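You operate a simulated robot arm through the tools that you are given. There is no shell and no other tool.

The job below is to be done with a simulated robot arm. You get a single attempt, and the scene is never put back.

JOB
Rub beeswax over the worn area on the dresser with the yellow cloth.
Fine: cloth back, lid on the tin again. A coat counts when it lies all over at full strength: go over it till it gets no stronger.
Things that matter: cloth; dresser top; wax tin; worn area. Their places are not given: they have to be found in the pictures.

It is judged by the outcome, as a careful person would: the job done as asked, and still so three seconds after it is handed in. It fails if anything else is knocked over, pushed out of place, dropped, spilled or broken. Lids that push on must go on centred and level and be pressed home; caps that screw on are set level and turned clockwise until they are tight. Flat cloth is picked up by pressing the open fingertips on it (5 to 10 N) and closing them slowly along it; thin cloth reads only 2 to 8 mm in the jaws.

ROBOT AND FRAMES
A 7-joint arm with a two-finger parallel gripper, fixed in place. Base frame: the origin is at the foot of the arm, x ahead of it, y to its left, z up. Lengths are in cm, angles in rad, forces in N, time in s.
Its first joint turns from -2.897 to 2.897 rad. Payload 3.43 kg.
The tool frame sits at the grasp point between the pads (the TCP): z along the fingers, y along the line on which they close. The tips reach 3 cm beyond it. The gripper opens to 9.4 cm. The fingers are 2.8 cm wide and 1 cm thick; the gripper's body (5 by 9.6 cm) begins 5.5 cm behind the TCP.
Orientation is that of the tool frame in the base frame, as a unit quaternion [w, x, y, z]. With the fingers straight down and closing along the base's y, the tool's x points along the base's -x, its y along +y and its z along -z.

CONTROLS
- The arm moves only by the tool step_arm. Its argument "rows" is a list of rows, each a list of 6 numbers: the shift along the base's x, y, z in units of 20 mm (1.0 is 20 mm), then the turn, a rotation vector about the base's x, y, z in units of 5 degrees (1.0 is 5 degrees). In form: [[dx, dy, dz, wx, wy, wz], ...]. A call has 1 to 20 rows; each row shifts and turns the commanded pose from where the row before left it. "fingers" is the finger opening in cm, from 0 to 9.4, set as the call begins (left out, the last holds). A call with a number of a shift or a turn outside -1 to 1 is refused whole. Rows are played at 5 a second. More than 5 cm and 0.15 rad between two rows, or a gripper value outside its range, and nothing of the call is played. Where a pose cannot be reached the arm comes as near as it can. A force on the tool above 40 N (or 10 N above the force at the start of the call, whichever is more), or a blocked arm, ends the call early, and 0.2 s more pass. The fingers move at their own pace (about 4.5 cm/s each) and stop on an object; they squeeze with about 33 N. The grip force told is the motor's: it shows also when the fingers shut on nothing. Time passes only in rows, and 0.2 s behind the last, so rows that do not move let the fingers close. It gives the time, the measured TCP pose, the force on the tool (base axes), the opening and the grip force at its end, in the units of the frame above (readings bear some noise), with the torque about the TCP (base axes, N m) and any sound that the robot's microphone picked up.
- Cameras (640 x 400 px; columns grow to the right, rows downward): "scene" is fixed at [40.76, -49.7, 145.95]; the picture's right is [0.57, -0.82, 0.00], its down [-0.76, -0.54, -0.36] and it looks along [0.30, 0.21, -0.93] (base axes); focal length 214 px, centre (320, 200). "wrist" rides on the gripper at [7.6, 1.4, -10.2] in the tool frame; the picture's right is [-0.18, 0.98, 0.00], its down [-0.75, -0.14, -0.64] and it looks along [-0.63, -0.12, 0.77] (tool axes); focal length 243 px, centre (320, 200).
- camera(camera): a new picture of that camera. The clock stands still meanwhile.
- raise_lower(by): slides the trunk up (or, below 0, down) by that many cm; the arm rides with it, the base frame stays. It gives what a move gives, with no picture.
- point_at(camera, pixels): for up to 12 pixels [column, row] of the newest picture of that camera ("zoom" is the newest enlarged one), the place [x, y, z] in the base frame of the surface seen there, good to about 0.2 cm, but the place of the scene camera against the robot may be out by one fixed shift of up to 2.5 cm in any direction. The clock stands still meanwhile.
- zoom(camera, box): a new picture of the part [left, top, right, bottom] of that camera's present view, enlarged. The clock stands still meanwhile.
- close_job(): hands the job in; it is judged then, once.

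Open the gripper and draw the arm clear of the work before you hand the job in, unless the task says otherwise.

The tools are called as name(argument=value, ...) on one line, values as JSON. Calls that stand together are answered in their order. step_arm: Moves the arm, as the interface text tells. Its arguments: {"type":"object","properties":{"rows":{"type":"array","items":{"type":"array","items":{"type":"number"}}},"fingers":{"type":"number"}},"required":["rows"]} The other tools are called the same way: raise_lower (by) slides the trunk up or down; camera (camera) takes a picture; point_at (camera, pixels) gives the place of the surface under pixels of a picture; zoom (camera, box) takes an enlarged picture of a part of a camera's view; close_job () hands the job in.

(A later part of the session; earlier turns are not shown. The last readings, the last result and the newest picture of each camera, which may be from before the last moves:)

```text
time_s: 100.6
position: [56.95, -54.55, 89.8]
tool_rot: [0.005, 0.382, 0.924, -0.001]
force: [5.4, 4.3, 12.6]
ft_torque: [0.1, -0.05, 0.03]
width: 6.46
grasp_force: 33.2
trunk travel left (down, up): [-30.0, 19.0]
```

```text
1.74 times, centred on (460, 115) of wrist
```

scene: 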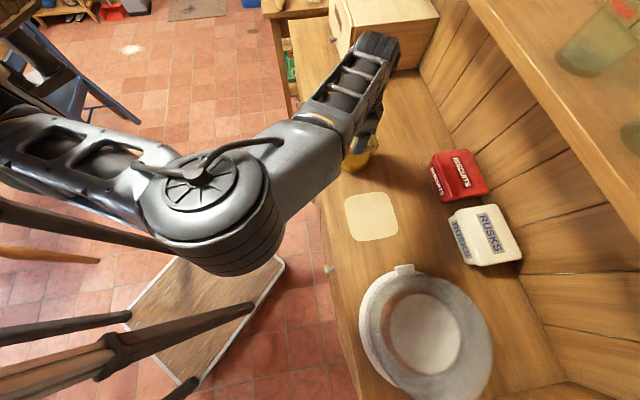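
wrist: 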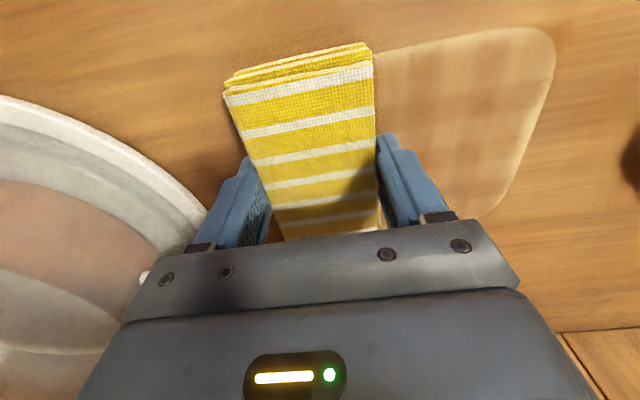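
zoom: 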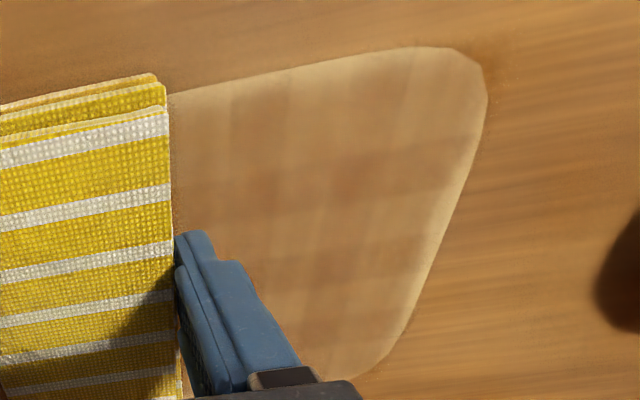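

Contact held at ~13 N. The lighter bands run along the stroke direction, so I'll vary the lanes: strokes with a slight drift in +n each time. First +t with 0.8 cm drift.

step_arm(rows=[[0.22, 0.18, 0, 0, 0, 0], [0.426, 0.374, 0, 0, 0, 0], [0.426, 0.374, 0, 0, 0, 0], [0.426, 0.374, 0, 0, 0, 0], [0.426, 0.374, 0, 0, 0, 0], [0.426, 0.374, 0, 0, 0, 0]])

step_arm(rows=[[0.426, 0.374, 0, 0, 0, 0], [0.426, 0.374, 0, 0, 0, 0], [0.426, 0.374, 0, 0, 0, 0], [0.426, 0.374, 0, 0, 0, 0], [0.426, 0.374, 0, 0, 0, 0], [0.22, 0.18, 0, 0, 0, 0]])

step_arm(rows=[[-0.18, -0.22, 0, 0, 0, 0], [-0.374, -0.426, 0, 0, 0, 0], [-0.374, -0.426, 0, 0, 0, 0], [-0.374, -0.426, 0, 0, 0, 0], [-0.374, -0.426, 0, 0, 0, 0], [-0.374, -0.426, 0, 0, 0, 0]])

step_arm(rows=[[-0.374, -0.426, 0, 0, 0, 0], [-0.374, -0.426, 0, 0, 0, 0], [-0.374, -0.426, 0, 0, 0, 0], [-0.374, -0.426, 0, 0, 0, 0], [-0.374, -0.426, 0, 0, 0, 0], [-0.18, -0.22, 0, 0, 0, 0]])

zoom(camera="wrist", box=[340, 0, 580, 230])

```text
time_s: 102.0
position: [61.72, -50.54, 89.81]
tool_rot: [0.005, 0.383, 0.924, -0.001]
force: [-3.7, -2.3, 9.5]
ft_torque: [-0.22, 0.16, 0.0]
width: 6.48
grasp_force: 33.3
trunk travel left (down, up): [-30.0, 19.0]
```

```text
time_s: 103.4
position: [66.7, -46.34, 89.81]
tool_rot: [0.005, 0.382, 0.924, -0.002]
force: [-3.5, -3.8, 10.0]
ft_torque: [-0.16, 0.07, -0.02]
width: 6.48
grasp_force: 33.4
trunk travel left (down, up): [-30.0, 19.0]
```

```text
time_s: 104.8
position: [62.34, -50.91, 89.76]
tool_rot: [0.005, 0.382, 0.924, -0.002]
force: [1.8, 1.7, 5.8]
ft_torque: [0.08, -0.12, -0.08]
width: 6.48
grasp_force: 33.1
trunk travel left (down, up): [-30.0, 19.0]
```

```text
time_s: 106.2
position: [58.24, -55.69, 89.66]
tool_rot: [0.005, 0.383, 0.924, -0.002]
force: [-0.1, 0.9, 0.7]
ft_torque: [0.01, -0.09, 0.03]
width: 6.5
grasp_force: 32.7
trunk travel left (down, up): [-30.0, 19.0]
```

```text
1.74 times, centred on (460, 115) of wrist
```

zoom: 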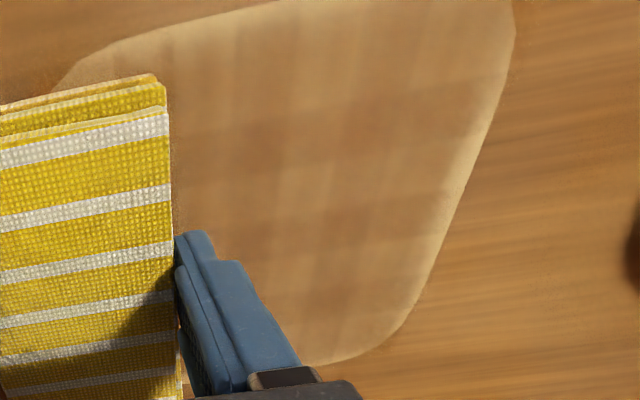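

The contact has faded to ~0.7 N (the pad is creeping up in the grip). I'll lift away to compare the whole patch from the scene camera with the earlier view.

step_arm(rows=[[0, 0, 0.4, 0, 0, 0], [0, 0, 0.9, 0, 0, 0], [0, 0, 0.9, 0, 0, 0], [0.4, 0.4, 0.9, 0, 0, 0], [0.8, 0.8, 0.1, 0, 0, 0], [0.9, 0.9, 0, 0, 0, 0], [0.9, 0.9, 0, 0, 0, 0], [0.9, 0.9, 0, 0, 0, 0], [0.9, 0.9, 0, 0, 0, 0], [0.9, 0.9, 0, 0, 0, 0], [0.9, 0.9, 0, 0, 0, 0], [0.9, 0.9, 0, 0, 0, 0], [0.6, 0.6, 0, 0, 0, 0], [0.3, 0.3, 0, 0, 0, 0], [0, 0, 0, 0, 0, 0]])

zoom(camera="scene", box=[310, 170, 430, 260])

camera(camera="wrist")

```text
time_s: 109.4
position: [75.17, -38.83, 96.11]
tool_rot: [0.005, 0.382, 0.924, -0.002]
force: [0.3, 0.6, -1.4]
ft_torque: [-0.01, 0.01, 0.01]
width: 6.49
grasp_force: 33.0
trunk travel left (down, up): [-30.0, 19.0]
```

```text
4.44 times, centred on (370, 215) of scene
```

zoom: 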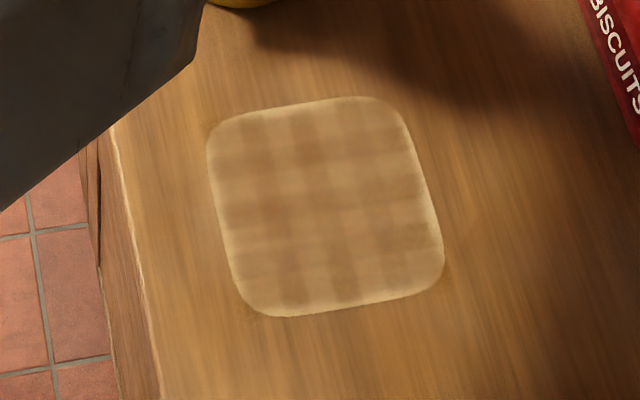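

```text
taken
```

wrist: 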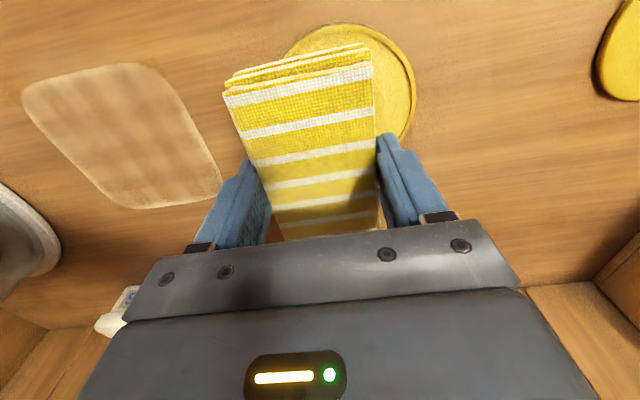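

The patch looks the same as before the second load, in a regular plaid with an even pale border — possibly already saturated, or the second dip brought no wax. I'll enlarge it in both cameras to judge evenness.

zoom(camera="wrist", box=[10, 50, 240, 220])

zoom(camera="scene", box=[338, 182, 408, 250])

```text
2.35 times, centred on (125, 135) of wrist
```

zoom: 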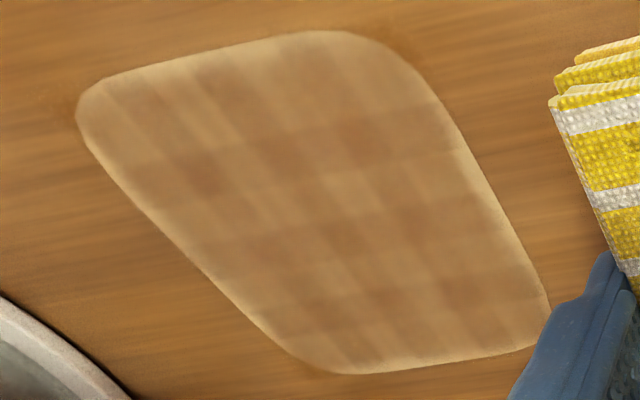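

```text
5.88 times, centred on (373, 216) of scene
```

zoom: 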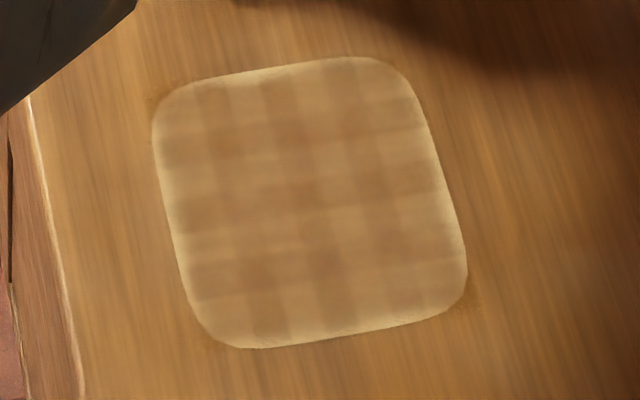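

The pattern could be the saturated look, but I want proof: I'll reload with a flat press (as in my very first dip) at the tin centre, then rub again and compare.

step_arm(rows=[[0.06, 0.52, 0, 0, 0, 0], [0.06, 0.52, 0, 0, 0, 0], [0, 0, -0.4, 0, 0, 0], [0, 0, -0.6, 0, 0, 0], [0, 0, -0.4, 0, 0, 0], [0, 0, -0.05, 0, 0, 0], [0, 0, 0, 0, 0, 0]])

step_arm(rows=[[0, 0, -0.06, 0, 0, 0], [0, 0, -0.06, 0, 0, 0], [0, 0, 0, 0, 0, 0]])

camera(camera="wrist")

```text
time_s: 111.0
position: [75.27, -36.95, 93.16]
tool_rot: [0.005, 0.383, 0.924, -0.002]
force: [-0.5, -0.7, -0.4]
ft_torque: [-0.01, -0.05, -0.01]
width: 6.48
grasp_force: 33.0
trunk travel left (down, up): [-30.0, 19.0]
```

```text
time_s: 111.8
position: [75.33, -36.86, 93.0]
tool_rot: [0.005, 0.382, 0.924, -0.002]
force: [0.1, 0.2, -1.1]
ft_torque: [0.02, 0.02, 0.02]
width: 6.5
grasp_force: 33.6
trunk travel left (down, up): [-30.0, 19.0]
```

```text
taken
```

wrist: 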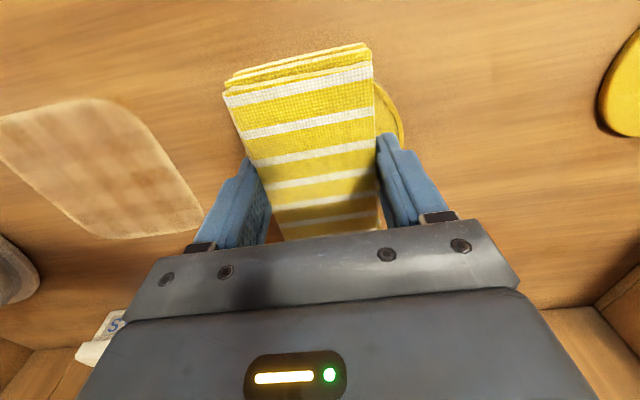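

The pad is over the tin, not touching yet at 93.0. Pressing down in small steps.

step_arm(rows=[[0, 0, -0.05, 0, 0, 0], [0, 0, 0, 0, 0, 0]])

step_arm(rows=[[0, 0, -0.04, 0, 0, 0], [0, 0, 0, 0, 0, 0]])

step_arm(rows=[[0, 0, -0.03, 0, 0, 0], [0, 0, 0, 0, 0, 0]])

```text
time_s: 112.4
position: [75.29, -36.79, 92.94]
tool_rot: [0.004, 0.383, 0.924, -0.002]
force: [-0.1, -0.6, -1.0]
ft_torque: [0.02, 0.01, 0.0]
width: 6.5
grasp_force: 33.1
trunk travel left (down, up): [-30.0, 19.0]
```

```text
time_s: 113.0
position: [75.31, -36.89, 92.81]
tool_rot: [0.005, 0.383, 0.924, -0.002]
force: [-0.1, 0.1, -0.5]
ft_torque: [0.0, -0.01, -0.03]
width: 6.52
grasp_force: 32.5
trunk travel left (down, up): [-30.0, 19.0]
```

```text
time_s: 113.6
position: [75.32, -36.89, 92.66]
tool_rot: [0.005, 0.383, 0.924, -0.003]
force: [-0.1, -1.2, -1.1]
ft_torque: [0.0, 0.01, -0.01]
width: 6.5
grasp_force: 33.1
trunk travel left (down, up): [-30.0, 19.0]
```

Nothing yet at 92.66; a little further.

step_arm(rows=[[0, 0, -0.03, 0, 0, 0], [0, 0, 0, 0, 0, 0]])

step_arm(rows=[[0, 0, -0.03, 0, 0, 0], [0, 0, 0, 0, 0, 0]])

```text
time_s: 114.2
position: [75.26, -36.91, 92.73]
tool_rot: [0.004, 0.383, 0.924, -0.002]
force: [-0.2, -0.1, -0.1]
ft_torque: [0.04, 0.01, 0.01]
width: 6.5
grasp_force: 33.2
trunk travel left (down, up): [-30.0, 19.0]
```

```text
time_s: 114.8
position: [75.32, -36.89, 92.58]
tool_rot: [0.005, 0.382, 0.924, -0.002]
force: [0.7, -1.1, -0.1]
ft_torque: [0.04, 0.02, 0.0]
width: 6.49
grasp_force: 33.0
trunk travel left (down, up): [-30.0, 19.0]
```

Continuing down gently.

step_arm(rows=[[0, 0, -0.03, 0, 0, 0], [0, 0, 0, 0, 0, 0]])

step_arm(rows=[[0, 0, -0.03, 0, 0, 0], [0, 0, 0, 0, 0, 0]])

zoom(camera="wrist", box=[200, 20, 420, 240])

```text
time_s: 115.4
position: [75.31, -36.84, 92.63]
tool_rot: [0.006, 0.383, 0.924, -0.002]
force: [1.6, -0.4, 6.4]
ft_torque: [0.1, 0.02, -0.04]
width: 6.49
grasp_force: 33.3
trunk travel left (down, up): [-30.0, 19.0]
```

```text
time_s: 116.0
position: [75.25, -36.77, 92.63]
tool_rot: [0.006, 0.383, 0.924, -0.002]
force: [0.1, -1.0, 12.5]
ft_torque: [0.08, 0.0, 0.01]
width: 6.48
grasp_force: 33.7
trunk travel left (down, up): [-30.0, 19.0]
```

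```text
1.82 times, centred on (310, 130) of wrist
```

zoom: 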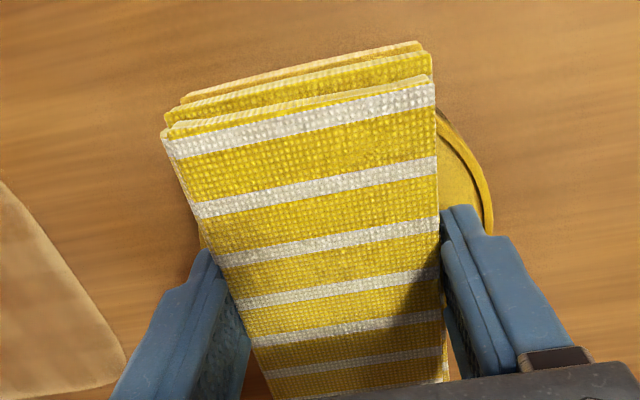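

Flat contact at 12.5 N, well centred; the fingertips are about 0.6 cm above the rim. I'll hold briefly, then lift and carry the cloth back to the patch at the far lane.

step_arm(rows=[[0, 0, 0, 0, 0, 0], [0, 0, 0, 0, 0, 0], [0, 0, 0.1, 0, 0, 0], [0, 0, 0.6, 0, 0, 0], [0, 0, 0.8, 0, 0, 0], [-0.3, -0.3, 0.2, 0, 0, 0], [-0.6, -0.6, 0, 0, 0, 0], [-0.8, -0.95, 0, 0, 0, 0], [-0.8, -0.95, 0, 0, 0, 0], [-0.8, -0.95, 0, 0, 0, 0], [-0.6, -0.95, 0, 0, 0, 0], [0, -0.8, -0.4, 0, 0, 0], [0, -0.4, -0.8, 0, 0, 0], [0, 0, -0.8, 0, 0, 0], [0, 0, -0.8, 0, 0, 0], [0, 0, -0.2, 0, 0, 0], [0, 0, 0, 0, 0, 0]])

camera(camera="wrist")

```text
time_s: 119.6
position: [67.52, -48.61, 89.96]
tool_rot: [0.004, 0.382, 0.924, -0.001]
force: [-0.1, -1.1, -0.3]
ft_torque: [0.0, 0.0, -0.02]
width: 6.5
grasp_force: 32.6
trunk travel left (down, up): [-30.0, 19.0]
```

```text
taken
```

wrist: 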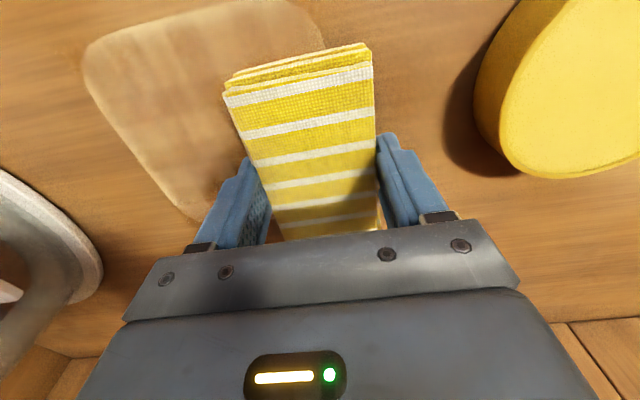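

At (67.5,-48.6), n≈82.1, t≈13.4, just above the surface. Lowering in small steps to contact.

step_arm(rows=[[0, 0, -0.06, 0, 0, 0], [0, 0, -0.05, 0, 0, 0], [0, 0, -0.04, 0, 0, 0], [0, 0, 0, 0, 0, 0]])

step_arm(rows=[[0, 0, -0.03, 0, 0, 0], [0, 0, 0, 0, 0, 0]])

step_arm(rows=[[0, 0, -0.03, 0, 0, 0], [0, 0, 0, 0, 0, 0]])

```text
time_s: 120.6
position: [67.47, -48.57, 89.75]
tool_rot: [0.005, 0.382, 0.924, -0.002]
force: [-1.1, 1.3, 11.2]
ft_torque: [0.08, 0.17, -0.01]
width: 6.49
grasp_force: 32.5
trunk travel left (down, up): [-30.0, 19.0]
```

```text
time_s: 121.2
position: [67.61, -48.8, 89.68]
tool_rot: [0.006, 0.382, 0.924, -0.003]
force: [1.1, 4.2, 25.9]
ft_torque: [0.21, 0.28, -0.03]
width: 6.48
grasp_force: 32.7
trunk travel left (down, up): [-30.0, 19.0]
```

```text
time_s: 121.8
position: [67.59, -48.66, 89.77]
tool_rot: [0.007, 0.384, 0.923, -0.002]
force: [4.6, 1.0, 36.8]
ft_torque: [0.1, 0.02, -0.03]
width: 6.49
grasp_force: 32.5
trunk travel left (down, up): [-30.0, 19.0]
```

Contact came sooner and I over-pressed to 36.8 N; backing off right away.

step_arm(rows=[[0, 0, 0.06, 0, 0, 0], [0, 0, 0, 0, 0, 0]])

```text
time_s: 122.4
position: [67.48, -48.74, 89.68]
tool_rot: [0.006, 0.382, 0.924, -0.002]
force: [7.4, -3.7, 28.5]
ft_torque: [-0.38, -0.46, 0.04]
width: 6.47
grasp_force: 33.0
trunk travel left (down, up): [-30.0, 19.0]
```

step_arm(rows=[[0, 0, 0.05, 0, 0, 0], [0, 0, 0, 0, 0, 0]])

```text
time_s: 123.0
position: [67.47, -48.62, 89.61]
tool_rot: [0.005, 0.383, 0.924, -0.002]
force: [9.3, -4.7, 18.4]
ft_torque: [-0.39, -0.61, 0.09]
width: 6.48
grasp_force: 33.2
trunk travel left (down, up): [-30.0, 19.0]
```

Force is down to 18.4 N with some stored sideways friction load. I'll ease off 0.4 mm more while beginning the −t stroke, and check midway.

step_arm(rows=[[-0.2, -0.2, 0.02, 0, 0, 0], [-0.4, -0.4, 0, 0, 0, 0], [-0.4, -0.4, 0, 0, 0, 0], [-0.4, -0.4, 0, 0, 0, 0]])

```text
time_s: 124.0
position: [64.7, -51.55, 89.64]
tool_rot: [0.003, 0.384, 0.923, -0.002]
force: [-0.8, 0.3, 2.0]
ft_torque: [0.14, -0.01, -0.01]
width: 6.49
grasp_force: 33.5
trunk travel left (down, up): [-30.0, 19.0]
```

Down to 2 N; pressing 0.5 mm more and continuing the stroke along −t.

step_arm(rows=[[-0.2, -0.2, -0.025, 0, 0, 0], [-0.4, -0.4, 0, 0, 0, 0], [-0.4, -0.4, 0, 0, 0, 0], [-0.4, -0.4, 0, 0, 0, 0]])

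```text
time_s: 125.0
position: [61.85, -54.29, 89.8]
tool_rot: [0.004, 0.382, 0.924, -0.003]
force: [0.2, -0.2, 0.8]
ft_torque: [0.01, 0.03, 0.01]
width: 6.49
grasp_force: 32.9
trunk travel left (down, up): [-30.0, 19.0]
```

Still only ~1 N; lowering another 0.6 mm and finishing the stroke to t≈2.

step_arm(rows=[[0, 0, -0.03, 0, 0, 0], [-0.3, -0.3, 0, 0, 0, 0], [-0.4, -0.4, 0, 0, 0, 0], [-0.4, -0.4, 0, 0, 0, 0]])

zoom(camera="wrist", box=[340, 0, 580, 230])

```text
time_s: 126.0
position: [59.7, -56.57, 89.7]
tool_rot: [0.005, 0.383, 0.924, -0.002]
force: [2.1, 2.4, 8.5]
ft_torque: [0.29, 0.13, -0.17]
width: 6.47
grasp_force: 33.0
trunk travel left (down, up): [-30.0, 19.0]
```

```text
1.74 times, centred on (460, 115) of wrist
```

zoom: 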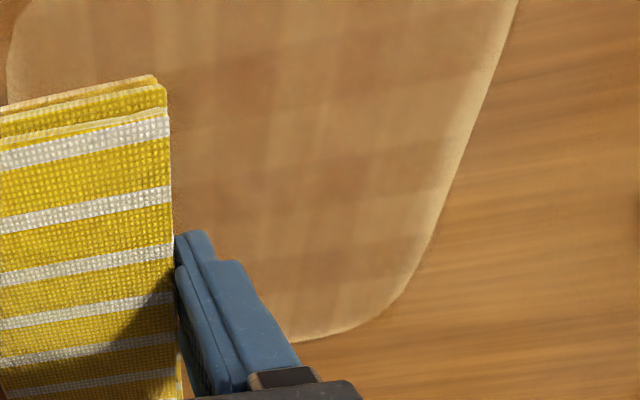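

8.5 N here. Now stroking back along +t with the same height, checking halfway.

step_arm(rows=[[0.2, 0.2, -0.01, 0, 0, 0], [0.4, 0.4, 0, 0, 0, 0], [0.4, 0.4, 0, 0, 0, 0], [0.4, 0.4, 0, 0, 0, 0], [0.4, 0.4, 0, 0, 0, 0]])

```text
time_s: 127.2
position: [63.32, -52.78, 89.58]
tool_rot: [0.005, 0.383, 0.924, -0.002]
force: [-2.8, -4.1, 11.3]
ft_torque: [-0.16, 0.16, 0.12]
width: 6.49
grasp_force: 32.6
trunk travel left (down, up): [-30.0, 19.0]
```

Good contact (11 N). Continuing along +t past the edge.

step_arm(rows=[[0.4, 0.4, 0, 0, 0, 0], [0.4, 0.4, 0, 0, 0, 0], [0.4, 0.4, 0, 0, 0, 0], [0.4, 0.4, 0, 0, 0, 0], [0.4, 0.4, 0, 0, 0, 0], [0.3, 0.3, 0, 0, 0, 0], [0, 0, 0, 0, 0, 0]])

camera(camera="wrist")

zoom(camera="wrist", box=[50, 0, 330, 230])

```text
time_s: 128.8
position: [67.9, -48.17, 89.6]
tool_rot: [0.006, 0.384, 0.923, -0.003]
force: [-4.5, -6.3, 17.5]
ft_torque: [-0.06, 0.22, -0.03]
width: 6.5
grasp_force: 33.2
trunk travel left (down, up): [-30.0, 19.0]
```

```text
taken
```

wrist: 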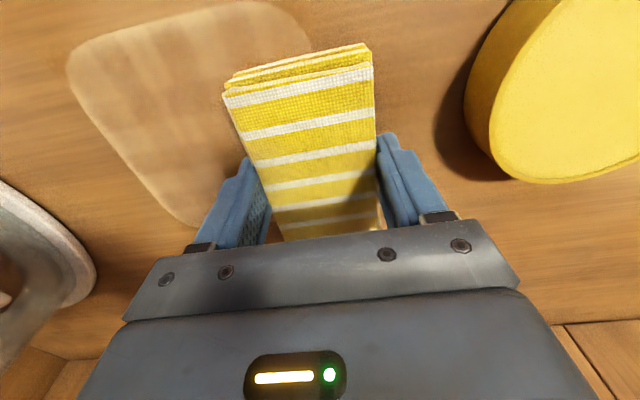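

```text
1.74 times, centred on (190, 115) of wrist
```

zoom: 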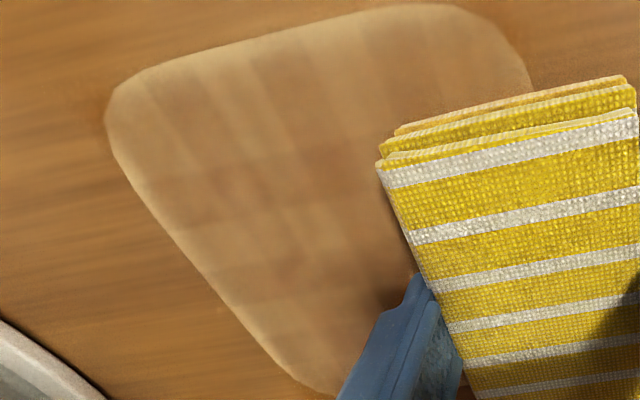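

No visible change from this pass either, which points to saturation in the middle. To be thorough I'll use this load on the near lane too: lift 4 mm, shift 3.7 cm toward −n, and set down again.

step_arm(rows=[[0, 0, 0.2, 0, 0, 0], [-0.43, 0.43, 0, 0, 0, 0], [-0.43, 0.43, 0, 0, 0, 0], [-0.43, 0.43, 0, 0, 0, 0], [0, 0, 0, 0, 0, 0], [0, 0, -0.1, 0, 0, 0], [0, 0, -0.06, 0, 0, 0], [0, 0, 0, 0, 0, 0]])

```text
time_s: 130.6
position: [65.37, -45.57, 89.67]
tool_rot: [0.005, 0.383, 0.924, -0.002]
force: [-1.3, -0.4, 0.7]
ft_torque: [-0.02, -0.04, 0.04]
width: 6.48
grasp_force: 33.1
trunk travel left (down, up): [-30.0, 19.0]
```

Just touching at 0.7 N. Pressing 0.6 mm more.

step_arm(rows=[[0, 0, -0.03, 0, 0, 0], [0, 0, 0, 0, 0, 0]])

```text
time_s: 131.2
position: [65.35, -45.61, 89.79]
tool_rot: [0.004, 0.383, 0.924, -0.002]
force: [0.0, 1.0, 3.4]
ft_torque: [0.02, 0.01, 0.04]
width: 6.5
grasp_force: 33.1
trunk travel left (down, up): [-30.0, 19.0]
```

3.4 N and flat; adding 0.6 mm and stroking along −t on the near lane.

step_arm(rows=[[0, 0, -0.03, 0, 0, 0], [-0.2, -0.2, 0, 0, 0, 0], [-0.4, -0.4, 0, 0, 0, 0], [-0.4, -0.4, 0, 0, 0, 0], [-0.4, -0.4, 0, 0, 0, 0]])

step_arm(rows=[[-0.4, -0.4, 0, 0, 0, 0], [-0.4, -0.4, 0, 0, 0, 0], [-0.4, -0.4, 0, 0, 0, 0], [-0.4, -0.4, 0, 0, 0, 0]])

step_arm(rows=[[-0.4, -0.4, 0, 0, 0, 0], [-0.4, -0.4, 0, 0, 0, 0], [-0.3, -0.3, 0, 0, 0, 0], [0, 0, 0, 0, 0, 0]])

zoom(camera="wrist", box=[340, 0, 580, 230])

```text
time_s: 132.4
position: [62.59, -48.56, 89.67]
tool_rot: [0.006, 0.382, 0.924, -0.002]
force: [6.1, 5.7, 18.5]
ft_torque: [0.3, 0.04, -0.22]
width: 6.49
grasp_force: 33.2
trunk travel left (down, up): [-30.0, 19.0]
```

```text
time_s: 133.4
position: [59.39, -51.69, 89.66]
tool_rot: [0.005, 0.382, 0.924, -0.003]
force: [8.3, 7.8, 23.6]
ft_torque: [0.18, -0.33, -0.02]
width: 6.46
grasp_force: 32.9
trunk travel left (down, up): [-30.0, 19.0]
```

```text
time_s: 134.4
position: [57.09, -53.88, 89.67]
tool_rot: [0.005, 0.382, 0.924, -0.001]
force: [7.4, 7.1, 22.1]
ft_torque: [0.05, -0.38, 0.05]
width: 6.49
grasp_force: 32.9
trunk travel left (down, up): [-30.0, 19.0]
```

```text
1.74 times, centred on (460, 115) of wrist
```

zoom: 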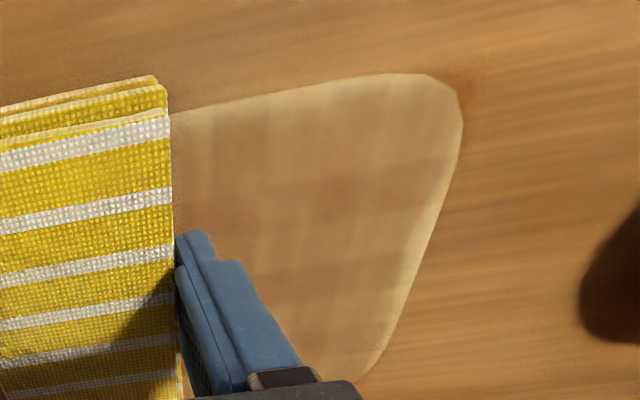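

Contact was firm (18–24 N) with no further darkening. One more +t stroke on this lane with slightly less pressure, then I'll lift clear and compare the whole patch.

step_arm(rows=[[0.2, 0.2, 0.02, 0, 0, 0], [0.4, 0.4, 0, 0, 0, 0], [0.4, 0.4, 0, 0, 0, 0], [0.4, 0.4, 0, 0, 0, 0], [0.4, 0.4, 0, 0, 0, 0], [0.4, 0.4, 0, 0, 0, 0]])

step_arm(rows=[[0.4, 0.4, 0, 0, 0, 0], [0.4, 0.4, 0, 0, 0, 0], [0.4, 0.4, 0, 0, 0, 0], [0.4, 0.4, 0, 0, 0, 0], [0.4, 0.4, 0, 0, 0, 0], [0.2, 0.2, 0, 0, 0, 0]])

step_arm(rows=[[0, 0, 0.4, 0, 0, 0], [0, 0, 0.9, 0, 0, 0], [0, 0, 0.9, 0, 0, 0], [0.4, 0.2, 0.9, 0, 0, 0], [0.8, 0.5, 0.1, 0, 0, 0], [0.9, 0.6, 0, 0, 0, 0], [0.9, 0.6, 0, 0, 0, 0], [0.9, 0.6, 0, 0, 0, 0], [0.6, 0.4, 0, 0, 0, 0], [0.3, 0.3, 0, 0, 0, 0], [0, 0, 0, 0, 0, 0]])

zoom(camera="scene", box=[338, 182, 408, 250])

camera(camera="wrist")

```text
time_s: 135.8
position: [61.49, -49.33, 89.64]
tool_rot: [0.006, 0.383, 0.924, -0.003]
force: [-2.9, -3.0, 8.5]
ft_torque: [-0.06, 0.23, 0.1]
width: 6.48
grasp_force: 32.6
trunk travel left (down, up): [-30.0, 19.0]
```

```text
time_s: 137.2
position: [66.06, -45.05, 89.54]
tool_rot: [0.005, 0.382, 0.924, -0.002]
force: [-2.4, -1.7, 4.7]
ft_torque: [-0.02, 0.12, 0.04]
width: 6.46
grasp_force: 33.3
trunk travel left (down, up): [-30.0, 19.0]
```

```text
time_s: 139.6
position: [75.61, -38.66, 96.05]
tool_rot: [0.005, 0.382, 0.924, -0.002]
force: [0.2, -0.2, -0.5]
ft_torque: [-0.02, -0.01, -0.01]
width: 6.48
grasp_force: 33.2
trunk travel left (down, up): [-30.0, 19.0]
```

```text
5.88 times, centred on (373, 216) of scene
```

zoom: 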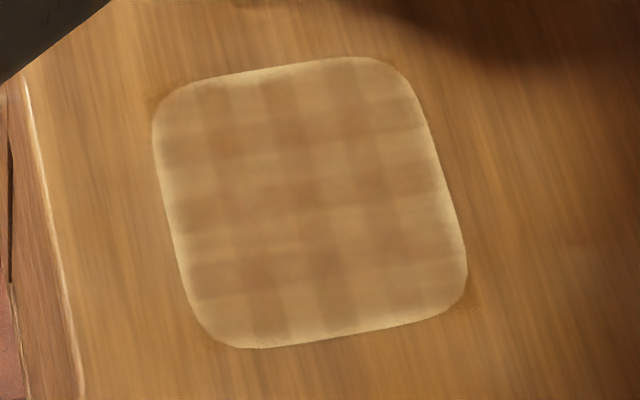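

```text
taken
```

wrist: 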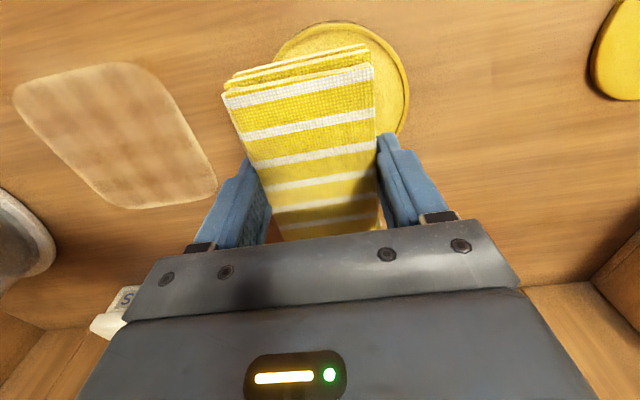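

The view is identical to the one two loads ago: it isn't getting stronger in the middle or at the borders. For certainty on the far strip I'll take one more tilted dip and give the far lane one last full pass.

step_arm(rows=[[0.4, 0.05, 0, 0, 0, 0], [0.4, 0.05, 0, -0.35, -0.35, 0], [0, 0, -0.3, -0.34, -0.34, 0], [0, 0, -0.5, 0, 0, 0], [0, 0, -0.5, 0, 0, 0], [0, 0, -0.1, 0, 0, 0], [0, 0, 0, 0, 0, 0]])

camera(camera="wrist")

```text
time_s: 141.2
position: [77.17, -38.66, 93.23]
tool_rot: [0.045, 0.382, 0.923, -0.019]
force: [0.4, -1.0, -1.2]
ft_torque: [0.02, 0.02, 0.01]
width: 6.5
grasp_force: 33.3
trunk travel left (down, up): [-30.0, 19.0]
```

```text
taken
```

wrist: 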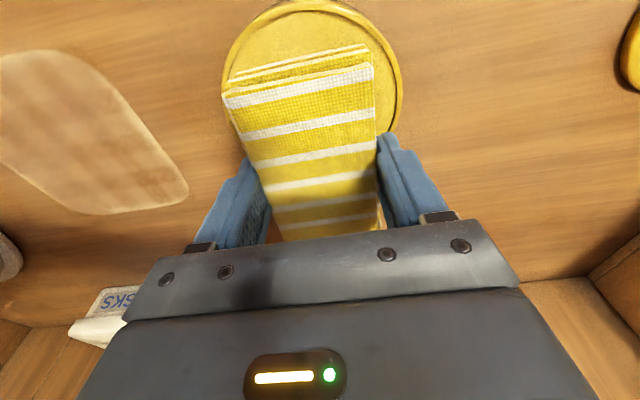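

The pad's near end is inside the rim outline. Lowering in small steps with a force check each time.

step_arm(rows=[[0, 0, -0.05, 0, 0, 0], [0, 0, -0.04, 0, 0, 0], [0, 0, 0, 0, 0, 0]])

step_arm(rows=[[0, 0, -0.04, 0, 0, 0], [0, 0, 0, 0, 0, 0]])

```text
time_s: 142.0
position: [77.17, -38.59, 93.01]
tool_rot: [0.045, 0.383, 0.923, -0.018]
force: [-0.1, -0.3, -0.8]
ft_torque: [0.0, 0.0, -0.03]
width: 6.5
grasp_force: 33.6
trunk travel left (down, up): [-30.0, 19.0]
```

```text
time_s: 142.6
position: [77.19, -38.47, 92.98]
tool_rot: [0.044, 0.382, 0.923, -0.017]
force: [-0.6, -1.0, 1.6]
ft_torque: [0.09, 0.14, 0.03]
width: 6.5
grasp_force: 33.3
trunk travel left (down, up): [-30.0, 19.0]
```

Touching at about 2 N; pressing 0.8 mm further.

step_arm(rows=[[0, 0, -0.04, 0, 0, 0], [0, 0, 0, 0, 0, 0], [0, 0, 0, 0, 0, 0]])

step_arm(rows=[[-0.06, 0.06, 0, 0, 0, 0], [0.06, -0.06, 0, 0, 0, 0], [-0.06, 0.06, 0, 0, 0, 0], [0.06, -0.06, 0, 0, 0, 0], [0, 0, 0, 0, 0, 0]])

zoom(camera="wrist", box=[200, 0, 420, 140])

```text
time_s: 143.4
position: [77.31, -38.49, 92.85]
tool_rot: [0.044, 0.382, 0.923, -0.018]
force: [-0.9, 1.9, 12.4]
ft_torque: [0.46, 0.49, 0.02]
width: 6.48
grasp_force: 32.9
trunk travel left (down, up): [-30.0, 19.0]
```

```text
time_s: 144.6
position: [77.06, -38.5, 92.99]
tool_rot: [0.045, 0.382, 0.923, -0.018]
force: [-1.5, 2.6, 12.9]
ft_torque: [0.62, 0.58, -0.04]
width: 6.49
grasp_force: 33.4
trunk travel left (down, up): [-30.0, 19.0]
```

```text
2.86 times, centred on (310, 70) of wrist
```

zoom: 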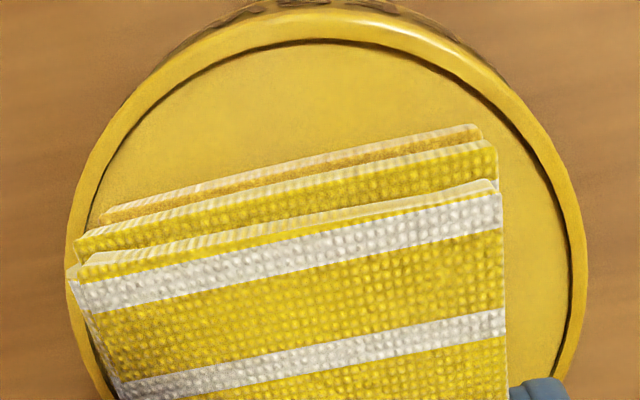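

Pressed at ~12.5 N on the wax. Lifting, levelling, and carrying to the far lane (n≈83, t≈13.5).

step_arm(rows=[[0, 0, 0.1, 0, 0, 0], [0, 0, 0.5, 0, 0, 0], [0, 0, 0.6, 0.345, 0.345, 0], [0, 0, 0.2, 0.345, 0.345, 0], [-0.3, -0.35, 0, 0, 0, 0], [-0.6, -0.7, 0, 0, 0, 0], [-0.8, -0.95, 0, 0, 0, 0], [-0.8, -0.95, 0, 0, 0, 0], [-0.8, -0.95, 0, 0, 0, 0], [-0.7, -0.8, 0, 0, 0, 0], [-0.48, -0.6, 0, 0, 0, 0], [0, 0, -0.5, 0, 0, 0], [0, 0, -0.8, 0, 0, 0], [0, 0, -0.8, 0, 0, 0], [0, 0, -0.6, 0, 0, 0], [0, 0, 0, 0, 0, 0]])

camera(camera="wrist")

```text
time_s: 148.0
position: [68.1, -49.05, 90.28]
tool_rot: [0.004, 0.382, 0.924, -0.002]
force: [0.5, 0.5, -1.0]
ft_torque: [0.0, -0.01, -0.01]
width: 6.48
grasp_force: 33.1
trunk travel left (down, up): [-30.0, 19.0]
```

```text
taken
```

wrist: 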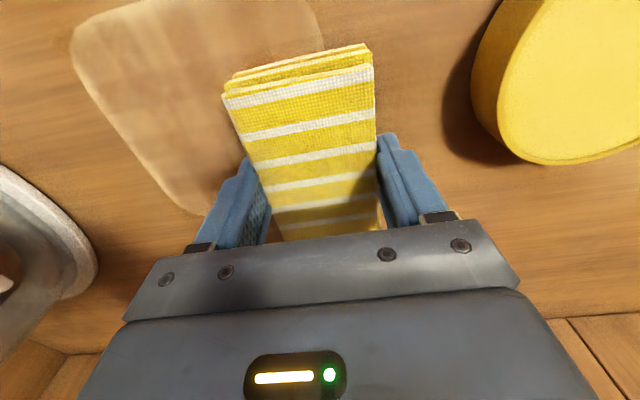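

At z≈90.2, about 5 mm above the patch. Lowering step by step.

step_arm(rows=[[0, 0, -0.1, 0, 0, 0], [0, 0, -0.06, 0, 0, 0], [0, 0, 0, 0, 0, 0]])

step_arm(rows=[[0, 0, -0.04, 0, 0, 0], [0, 0, 0, 0, 0, 0]])

```text
time_s: 148.8
position: [68.21, -49.03, 89.91]
tool_rot: [0.005, 0.383, 0.924, -0.001]
force: [0.3, 0.0, 0.1]
ft_torque: [-0.01, 0.0, -0.01]
width: 6.48
grasp_force: 32.2
trunk travel left (down, up): [-30.0, 19.0]
```

```text
time_s: 149.4
position: [68.25, -49.08, 89.95]
tool_rot: [0.005, 0.383, 0.924, -0.002]
force: [-0.6, -0.7, -1.3]
ft_torque: [0.03, 0.0, -0.01]
width: 6.5
grasp_force: 33.0
trunk travel left (down, up): [-30.0, 19.0]
```

Still free; lowering 0.8 mm more at a time.

step_arm(rows=[[0, 0, -0.04, 0, 0, 0], [0, 0, 0, 0, 0, 0]])

step_arm(rows=[[0, 0, -0.03, 0, 0, 0], [0, 0, 0, 0, 0, 0]])

```text
time_s: 150.0
position: [68.24, -49.15, 89.78]
tool_rot: [0.004, 0.382, 0.924, -0.002]
force: [-0.5, -0.7, -0.5]
ft_torque: [0.0, -0.02, 0.02]
width: 6.52
grasp_force: 32.5
trunk travel left (down, up): [-30.0, 19.0]
```

```text
time_s: 150.6
position: [68.13, -49.06, 89.76]
tool_rot: [0.005, 0.382, 0.924, -0.002]
force: [0.1, -0.1, 0.1]
ft_torque: [-0.08, 0.02, -0.02]
width: 6.49
grasp_force: 33.2
trunk travel left (down, up): [-30.0, 19.0]
```

Barely at the surface; another 0.6 mm.

step_arm(rows=[[0, 0, -0.03, 0, 0, 0], [0, 0, 0, 0, 0, 0]])

```text
time_s: 151.2
position: [68.19, -48.97, 89.7]
tool_rot: [0.005, 0.382, 0.924, -0.001]
force: [-1.2, 0.0, -0.6]
ft_torque: [0.01, 0.0, 0.04]
width: 6.48
grasp_force: 32.8
trunk travel left (down, up): [-30.0, 19.0]
```

Not yet loaded; another 0.6 mm.

step_arm(rows=[[0, 0, -0.03, 0, 0, 0], [0, 0, 0, 0, 0, 0]])

```text
time_s: 151.8
position: [68.16, -49.12, 89.65]
tool_rot: [0.006, 0.383, 0.924, -0.003]
force: [-0.5, -1.1, 1.7]
ft_torque: [-0.13, -0.14, -0.06]
width: 6.45
grasp_force: 33.2
trunk travel left (down, up): [-30.0, 19.0]
```

Contact starting at the far end; tilting −0.15° and pressing a little more to flatten it.

step_arm(rows=[[0, 0, -0.02, -0.02, -0.02, 0], [0, 0, 0, 0, 0, 0]])

```text
time_s: 152.4
position: [68.21, -49.06, 89.74]
tool_rot: [0.007, 0.382, 0.924, -0.003]
force: [-1.4, 0.9, 6.6]
ft_torque: [-0.24, -0.28, -0.05]
width: 6.52
grasp_force: 32.4
trunk travel left (down, up): [-30.0, 19.0]
```

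Still loaded toward the far end (6.6 N); a little more tilt and pressure.

step_arm(rows=[[0, 0, -0.015, -0.02, -0.02, 0], [0, 0, 0, 0, 0, 0]])

```text
time_s: 153.0
position: [68.21, -49.17, 89.63]
tool_rot: [0.007, 0.382, 0.924, -0.003]
force: [-1.4, 2.1, 9.5]
ft_torque: [-0.06, 0.02, 0.02]
width: 6.51
grasp_force: 32.7
trunk travel left (down, up): [-30.0, 19.0]
```

Now flat at 9.5 N. Stroking along −t on the far lane in two halves.

step_arm(rows=[[-0.2, -0.2, -0.01, 0, 0, 0], [-0.4, -0.4, 0, 0, 0, 0], [-0.4, -0.4, 0, 0, 0, 0], [-0.4, -0.4, 0, 0, 0, 0], [-0.4, -0.4, 0, 0, 0, 0], [-0.2, -0.2, 0, 0, 0, 0]])

step_arm(rows=[[-0.4, -0.4, 0, 0, 0, 0], [-0.4, -0.4, 0, 0, 0, 0], [-0.4, -0.4, 0, 0, 0, 0], [-0.4, -0.4, 0, 0, 0, 0], [-0.4, -0.4, 0, 0, 0, 0], [-0.1, -0.1, 0, 0, 0, 0]])

zoom(camera="wrist", box=[340, 0, 580, 230])

```text
time_s: 154.4
position: [64.28, -53.2, 89.64]
tool_rot: [0.007, 0.383, 0.924, -0.003]
force: [4.6, 3.5, 10.9]
ft_torque: [0.01, -0.29, 0.1]
width: 6.5
grasp_force: 33.6
trunk travel left (down, up): [-30.0, 19.0]
```

```text
time_s: 155.8
position: [60.0, -57.21, 89.63]
tool_rot: [0.007, 0.383, 0.924, -0.003]
force: [3.6, 4.0, 10.9]
ft_torque: [-0.02, -0.24, 0.05]
width: 6.49
grasp_force: 33.4
trunk travel left (down, up): [-30.0, 19.0]
```

```text
1.74 times, centred on (460, 115) of wrist
```

zoom: 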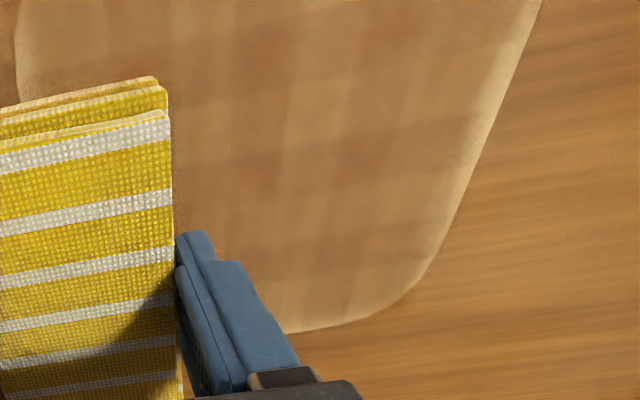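

Steady 11 N contact over the whole stroke. Returning along +t on the same lane, then lifting clear to compare.

step_arm(rows=[[0.2, 0.2, 0, 0, 0, 0], [0.4, 0.4, 0, 0, 0, 0], [0.4, 0.4, 0, 0, 0, 0], [0.4, 0.4, 0, 0, 0, 0], [0.4, 0.4, 0, 0, 0, 0], [0.2, 0.2, 0, 0, 0, 0]])

step_arm(rows=[[0.4, 0.4, 0, 0, 0, 0], [0.4, 0.4, 0, 0, 0, 0], [0.4, 0.4, 0, 0, 0, 0], [0.4, 0.4, 0, 0, 0, 0], [0.4, 0.4, 0, 0, 0, 0], [0.1, 0.1, 0, 0, 0, 0]])

step_arm(rows=[[0, 0, 0.4, 0, 0, 0], [0, 0, 0.9, 0, 0, 0], [0, 0, 0.9, 0, 0, 0], [0.2, 0.3, 0.9, 0, 0, 0], [0.4, 0.6, 0.1, 0, 0, 0], [0.6, 0.8, 0, 0, 0, 0], [0.6, 0.8, 0, 0, 0, 0], [0.6, 0.8, 0, 0, 0, 0], [0.5, 0.7, 0, 0, 0, 0], [0.4, 0.5, 0, 0, 0, 0], [0.2, 0.2, 0, 0, 0, 0], [0, 0, 0, 0, 0, 0]])

zoom(camera="scene", box=[338, 182, 408, 250])

camera(camera="wrist")

zoom(camera="wrist", box=[10, 50, 240, 220])

```text
time_s: 157.2
position: [64.03, -53.17, 89.61]
tool_rot: [0.007, 0.383, 0.924, -0.003]
force: [-1.4, -2.1, 5.3]
ft_torque: [-0.08, 0.15, 0.05]
width: 6.5
grasp_force: 32.8
trunk travel left (down, up): [-30.0, 19.0]
```

```text
time_s: 158.6
position: [68.13, -49.19, 89.68]
tool_rot: [0.008, 0.382, 0.924, -0.003]
force: [-3.7, -3.8, 10.9]
ft_torque: [0.0, 0.19, 0.06]
width: 6.51
grasp_force: 32.4
trunk travel left (down, up): [-30.0, 19.0]
```

```text
time_s: 161.2
position: [75.12, -39.5, 96.0]
tool_rot: [0.008, 0.383, 0.924, -0.003]
force: [-0.5, 0.0, 0.0]
ft_torque: [0.01, -0.01, 0.02]
width: 6.52
grasp_force: 32.9
trunk travel left (down, up): [-30.0, 19.0]
```

```text
5.88 times, centred on (373, 216) of scene
```

zoom: 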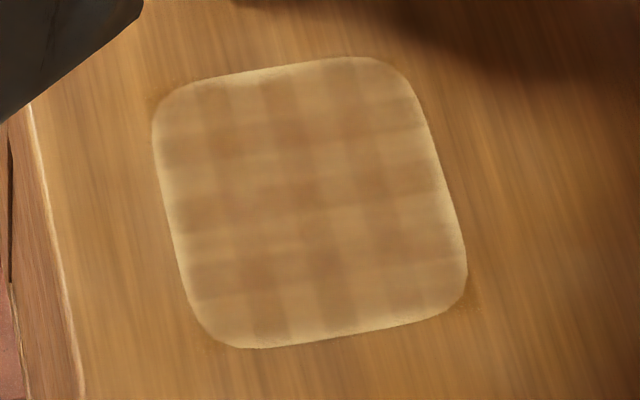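

```text
taken
```

wrist: 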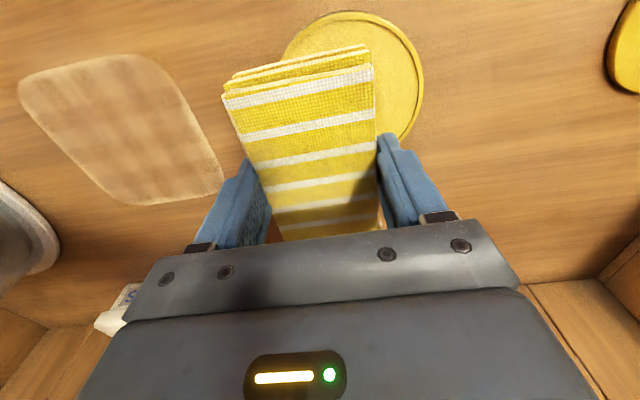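

```text
2.35 times, centred on (125, 135) of wrist
```

zoom: 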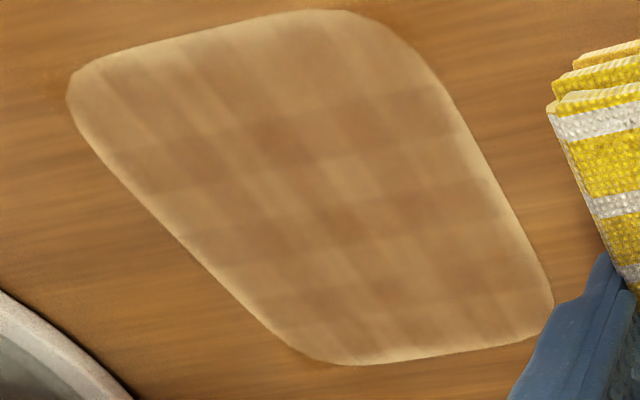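

The coat looks the same as before this load, even across the patch: it gets no stronger. Now I'll return the cloth: carry it back over its original spot at about (84.9,-26.6).

step_arm(rows=[[0.2, 0.25, 0, 0, 0, 0], [0.5, 0.65, 0, 0, 0, 0], [0.6, 0.8, 0, 0, 0, 0], [0.65, 0.85, 0, 0, 0, 0], [0.65, 0.85, 0, 0, 0, 0], [0.65, 0.85, 0, 0, 0, 0], [0.65, 0.85, 0, 0, 0, 0], [0.6, 0.8, 0, 0, 0, 0], [0.4, 0.55, 0, 0, 0, 0], [0, 0, -0.3, 0, 0, 0], [0, 0, -0.7, 0, 0, 0], [0, 0, -0.6, 0, 0, 0], [0, 0, 0, 0, 0, 0]])

camera(camera="wrist")

```text
time_s: 164.0
position: [84.89, -26.8, 92.74]
tool_rot: [0.007, 0.383, 0.924, -0.003]
force: [-0.3, -0.8, -0.9]
ft_torque: [0.0, -0.02, -0.03]
width: 6.48
grasp_force: 33.2
trunk travel left (down, up): [-30.0, 19.0]
```

```text
taken
```

wrist: 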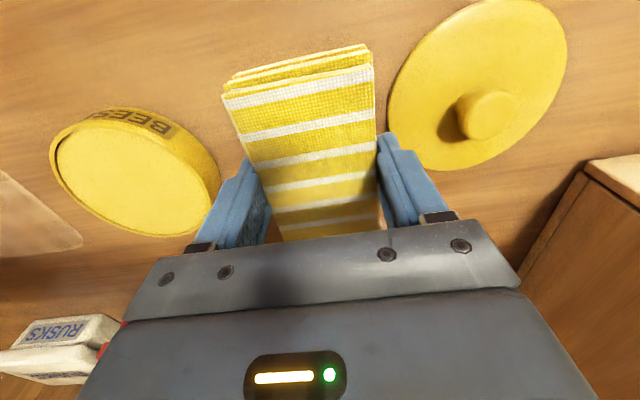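

The pad is at its old place, 0.4 cm further from the lid for finger clearance. Descending to just above the dresser.

step_arm(rows=[[0, 0, -0.5, 0, 0, 0], [0, 0, -0.5, 0, 0, 0], [0, 0, -0.3, 0, 0, 0], [0, 0, -0.1, 0, 0, 0], [0, 0, 0, 0, 0, 0]])

step_arm(rows=[[0, 0, -0.05, 0, 0, 0], [0, 0, 0, 0, 0, 0]])

```text
time_s: 165.2
position: [84.98, -26.89, 89.88]
tool_rot: [0.008, 0.383, 0.924, -0.003]
force: [-0.2, -0.6, -0.3]
ft_torque: [-0.02, 0.03, 0.03]
width: 6.52
grasp_force: 33.0
trunk travel left (down, up): [-30.0, 19.0]
```

```text
time_s: 165.8
position: [84.84, -26.69, 89.85]
tool_rot: [0.008, 0.382, 0.924, -0.004]
force: [1.1, -0.1, -0.3]
ft_torque: [0.0, -0.03, -0.04]
width: 6.48
grasp_force: 32.8
trunk travel left (down, up): [-30.0, 19.0]
```

Still free at 89.85; lowering a bit further toward the expected 89.65.

step_arm(rows=[[0, 0, -0.05, 0, 0, 0], [0, 0, 0, 0, 0, 0]])

step_arm(rows=[[0, 0, -0.04, 0, 0, 0], [0, 0, 0, 0, 0, 0]])

```text
time_s: 166.4
position: [84.92, -26.68, 89.82]
tool_rot: [0.007, 0.383, 0.924, -0.003]
force: [0.0, -0.2, -0.6]
ft_torque: [0.0, -0.01, 0.02]
width: 6.49
grasp_force: 33.4
trunk travel left (down, up): [-30.0, 19.0]
```

```text
time_s: 167.0
position: [84.89, -26.83, 89.72]
tool_rot: [0.007, 0.383, 0.924, -0.003]
force: [0.1, -0.1, -1.3]
ft_torque: [0.01, 0.02, -0.04]
width: 6.49
grasp_force: 33.1
trunk travel left (down, up): [-30.0, 19.0]
```

One more small step down.

step_arm(rows=[[0, 0, -0.04, 0, 0, 0], [0, 0, 0, 0, 0, 0]])

```text
time_s: 167.6
position: [85.05, -26.86, 89.65]
tool_rot: [0.007, 0.383, 0.924, -0.003]
force: [-1.1, 1.0, 0.2]
ft_torque: [-0.01, -0.03, 0.0]
width: 6.5
grasp_force: 33.0
trunk travel left (down, up): [-30.0, 19.0]
```

Just about touching; 0.6 mm more.

step_arm(rows=[[0, 0, -0.03, 0, 0, 0], [0, 0, 0, 0, 0, 0]])

```text
time_s: 168.2
position: [85.01, -26.74, 89.65]
tool_rot: [0.007, 0.382, 0.924, -0.003]
force: [0.1, 0.6, 3.4]
ft_torque: [-0.03, -0.02, -0.02]
width: 6.47
grasp_force: 33.1
trunk travel left (down, up): [-30.0, 19.0]
```

The cloth rests on the dresser (3.4 N). Opening to 7.3 cm to release it, then rising straight up.

step_arm(rows=[[0, 0, 0, 0, 0, 0], [0, 0, 0, 0, 0, 0], [0, 0, 0, 0, 0, 0]], fingers=7.3)

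step_arm(rows=[[0, 0, 0.2, 0, 0, 0], [0, 0, 0.3, 0, 0, 0], [0, 0, 0.6, 0, 0, 0], [0, 0, 0.9, 0, 0, 0], [0, 0, 0.9, 0, 0, 0], [0, 0, 0.9, 0, 0, 0], [0, 0, 0.9, 0, 0, 0], [0, 0, 0.5, 0, 0, 0], [0, 0, 0, 0, 0, 0]])

camera(camera="wrist")

camera(camera="scene")

```text
time_s: 169.0
position: [84.88, -26.81, 89.51]
tool_rot: [0.007, 0.383, 0.924, -0.003]
force: [-0.9, -0.1, -0.3]
ft_torque: [-0.05, 0.01, -0.01]
width: 7.3
grasp_force: 0.0
trunk travel left (down, up): [-30.0, 19.0]
```

```text
time_s: 171.0
position: [84.87, -26.83, 99.95]
tool_rot: [0.008, 0.382, 0.924, -0.003]
force: [0.2, 0.3, 0.4]
ft_torque: [-0.03, 0.0, 0.01]
width: 7.29
grasp_force: 0.1
trunk travel left (down, up): [-30.0, 19.0]
```

```text
taken
```

wrist: 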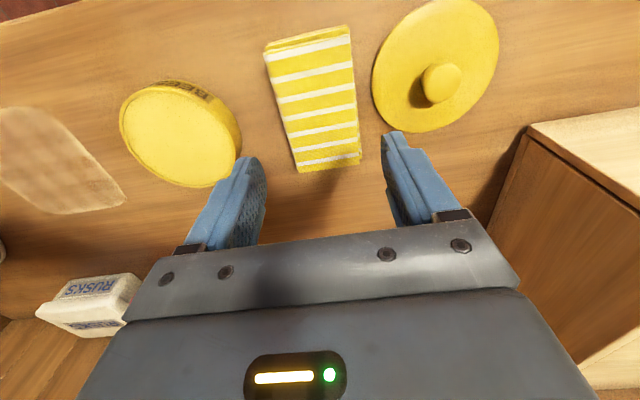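

```text
taken
```

scene: 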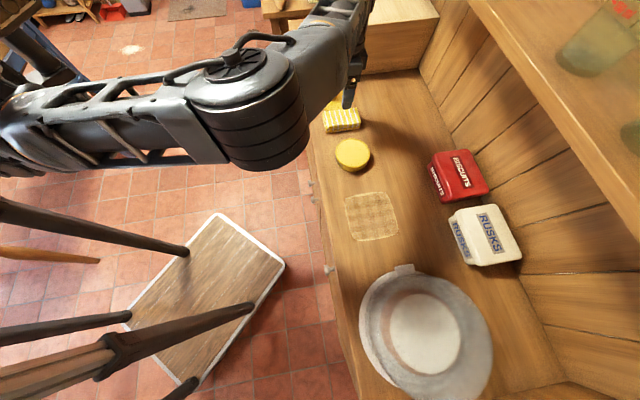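

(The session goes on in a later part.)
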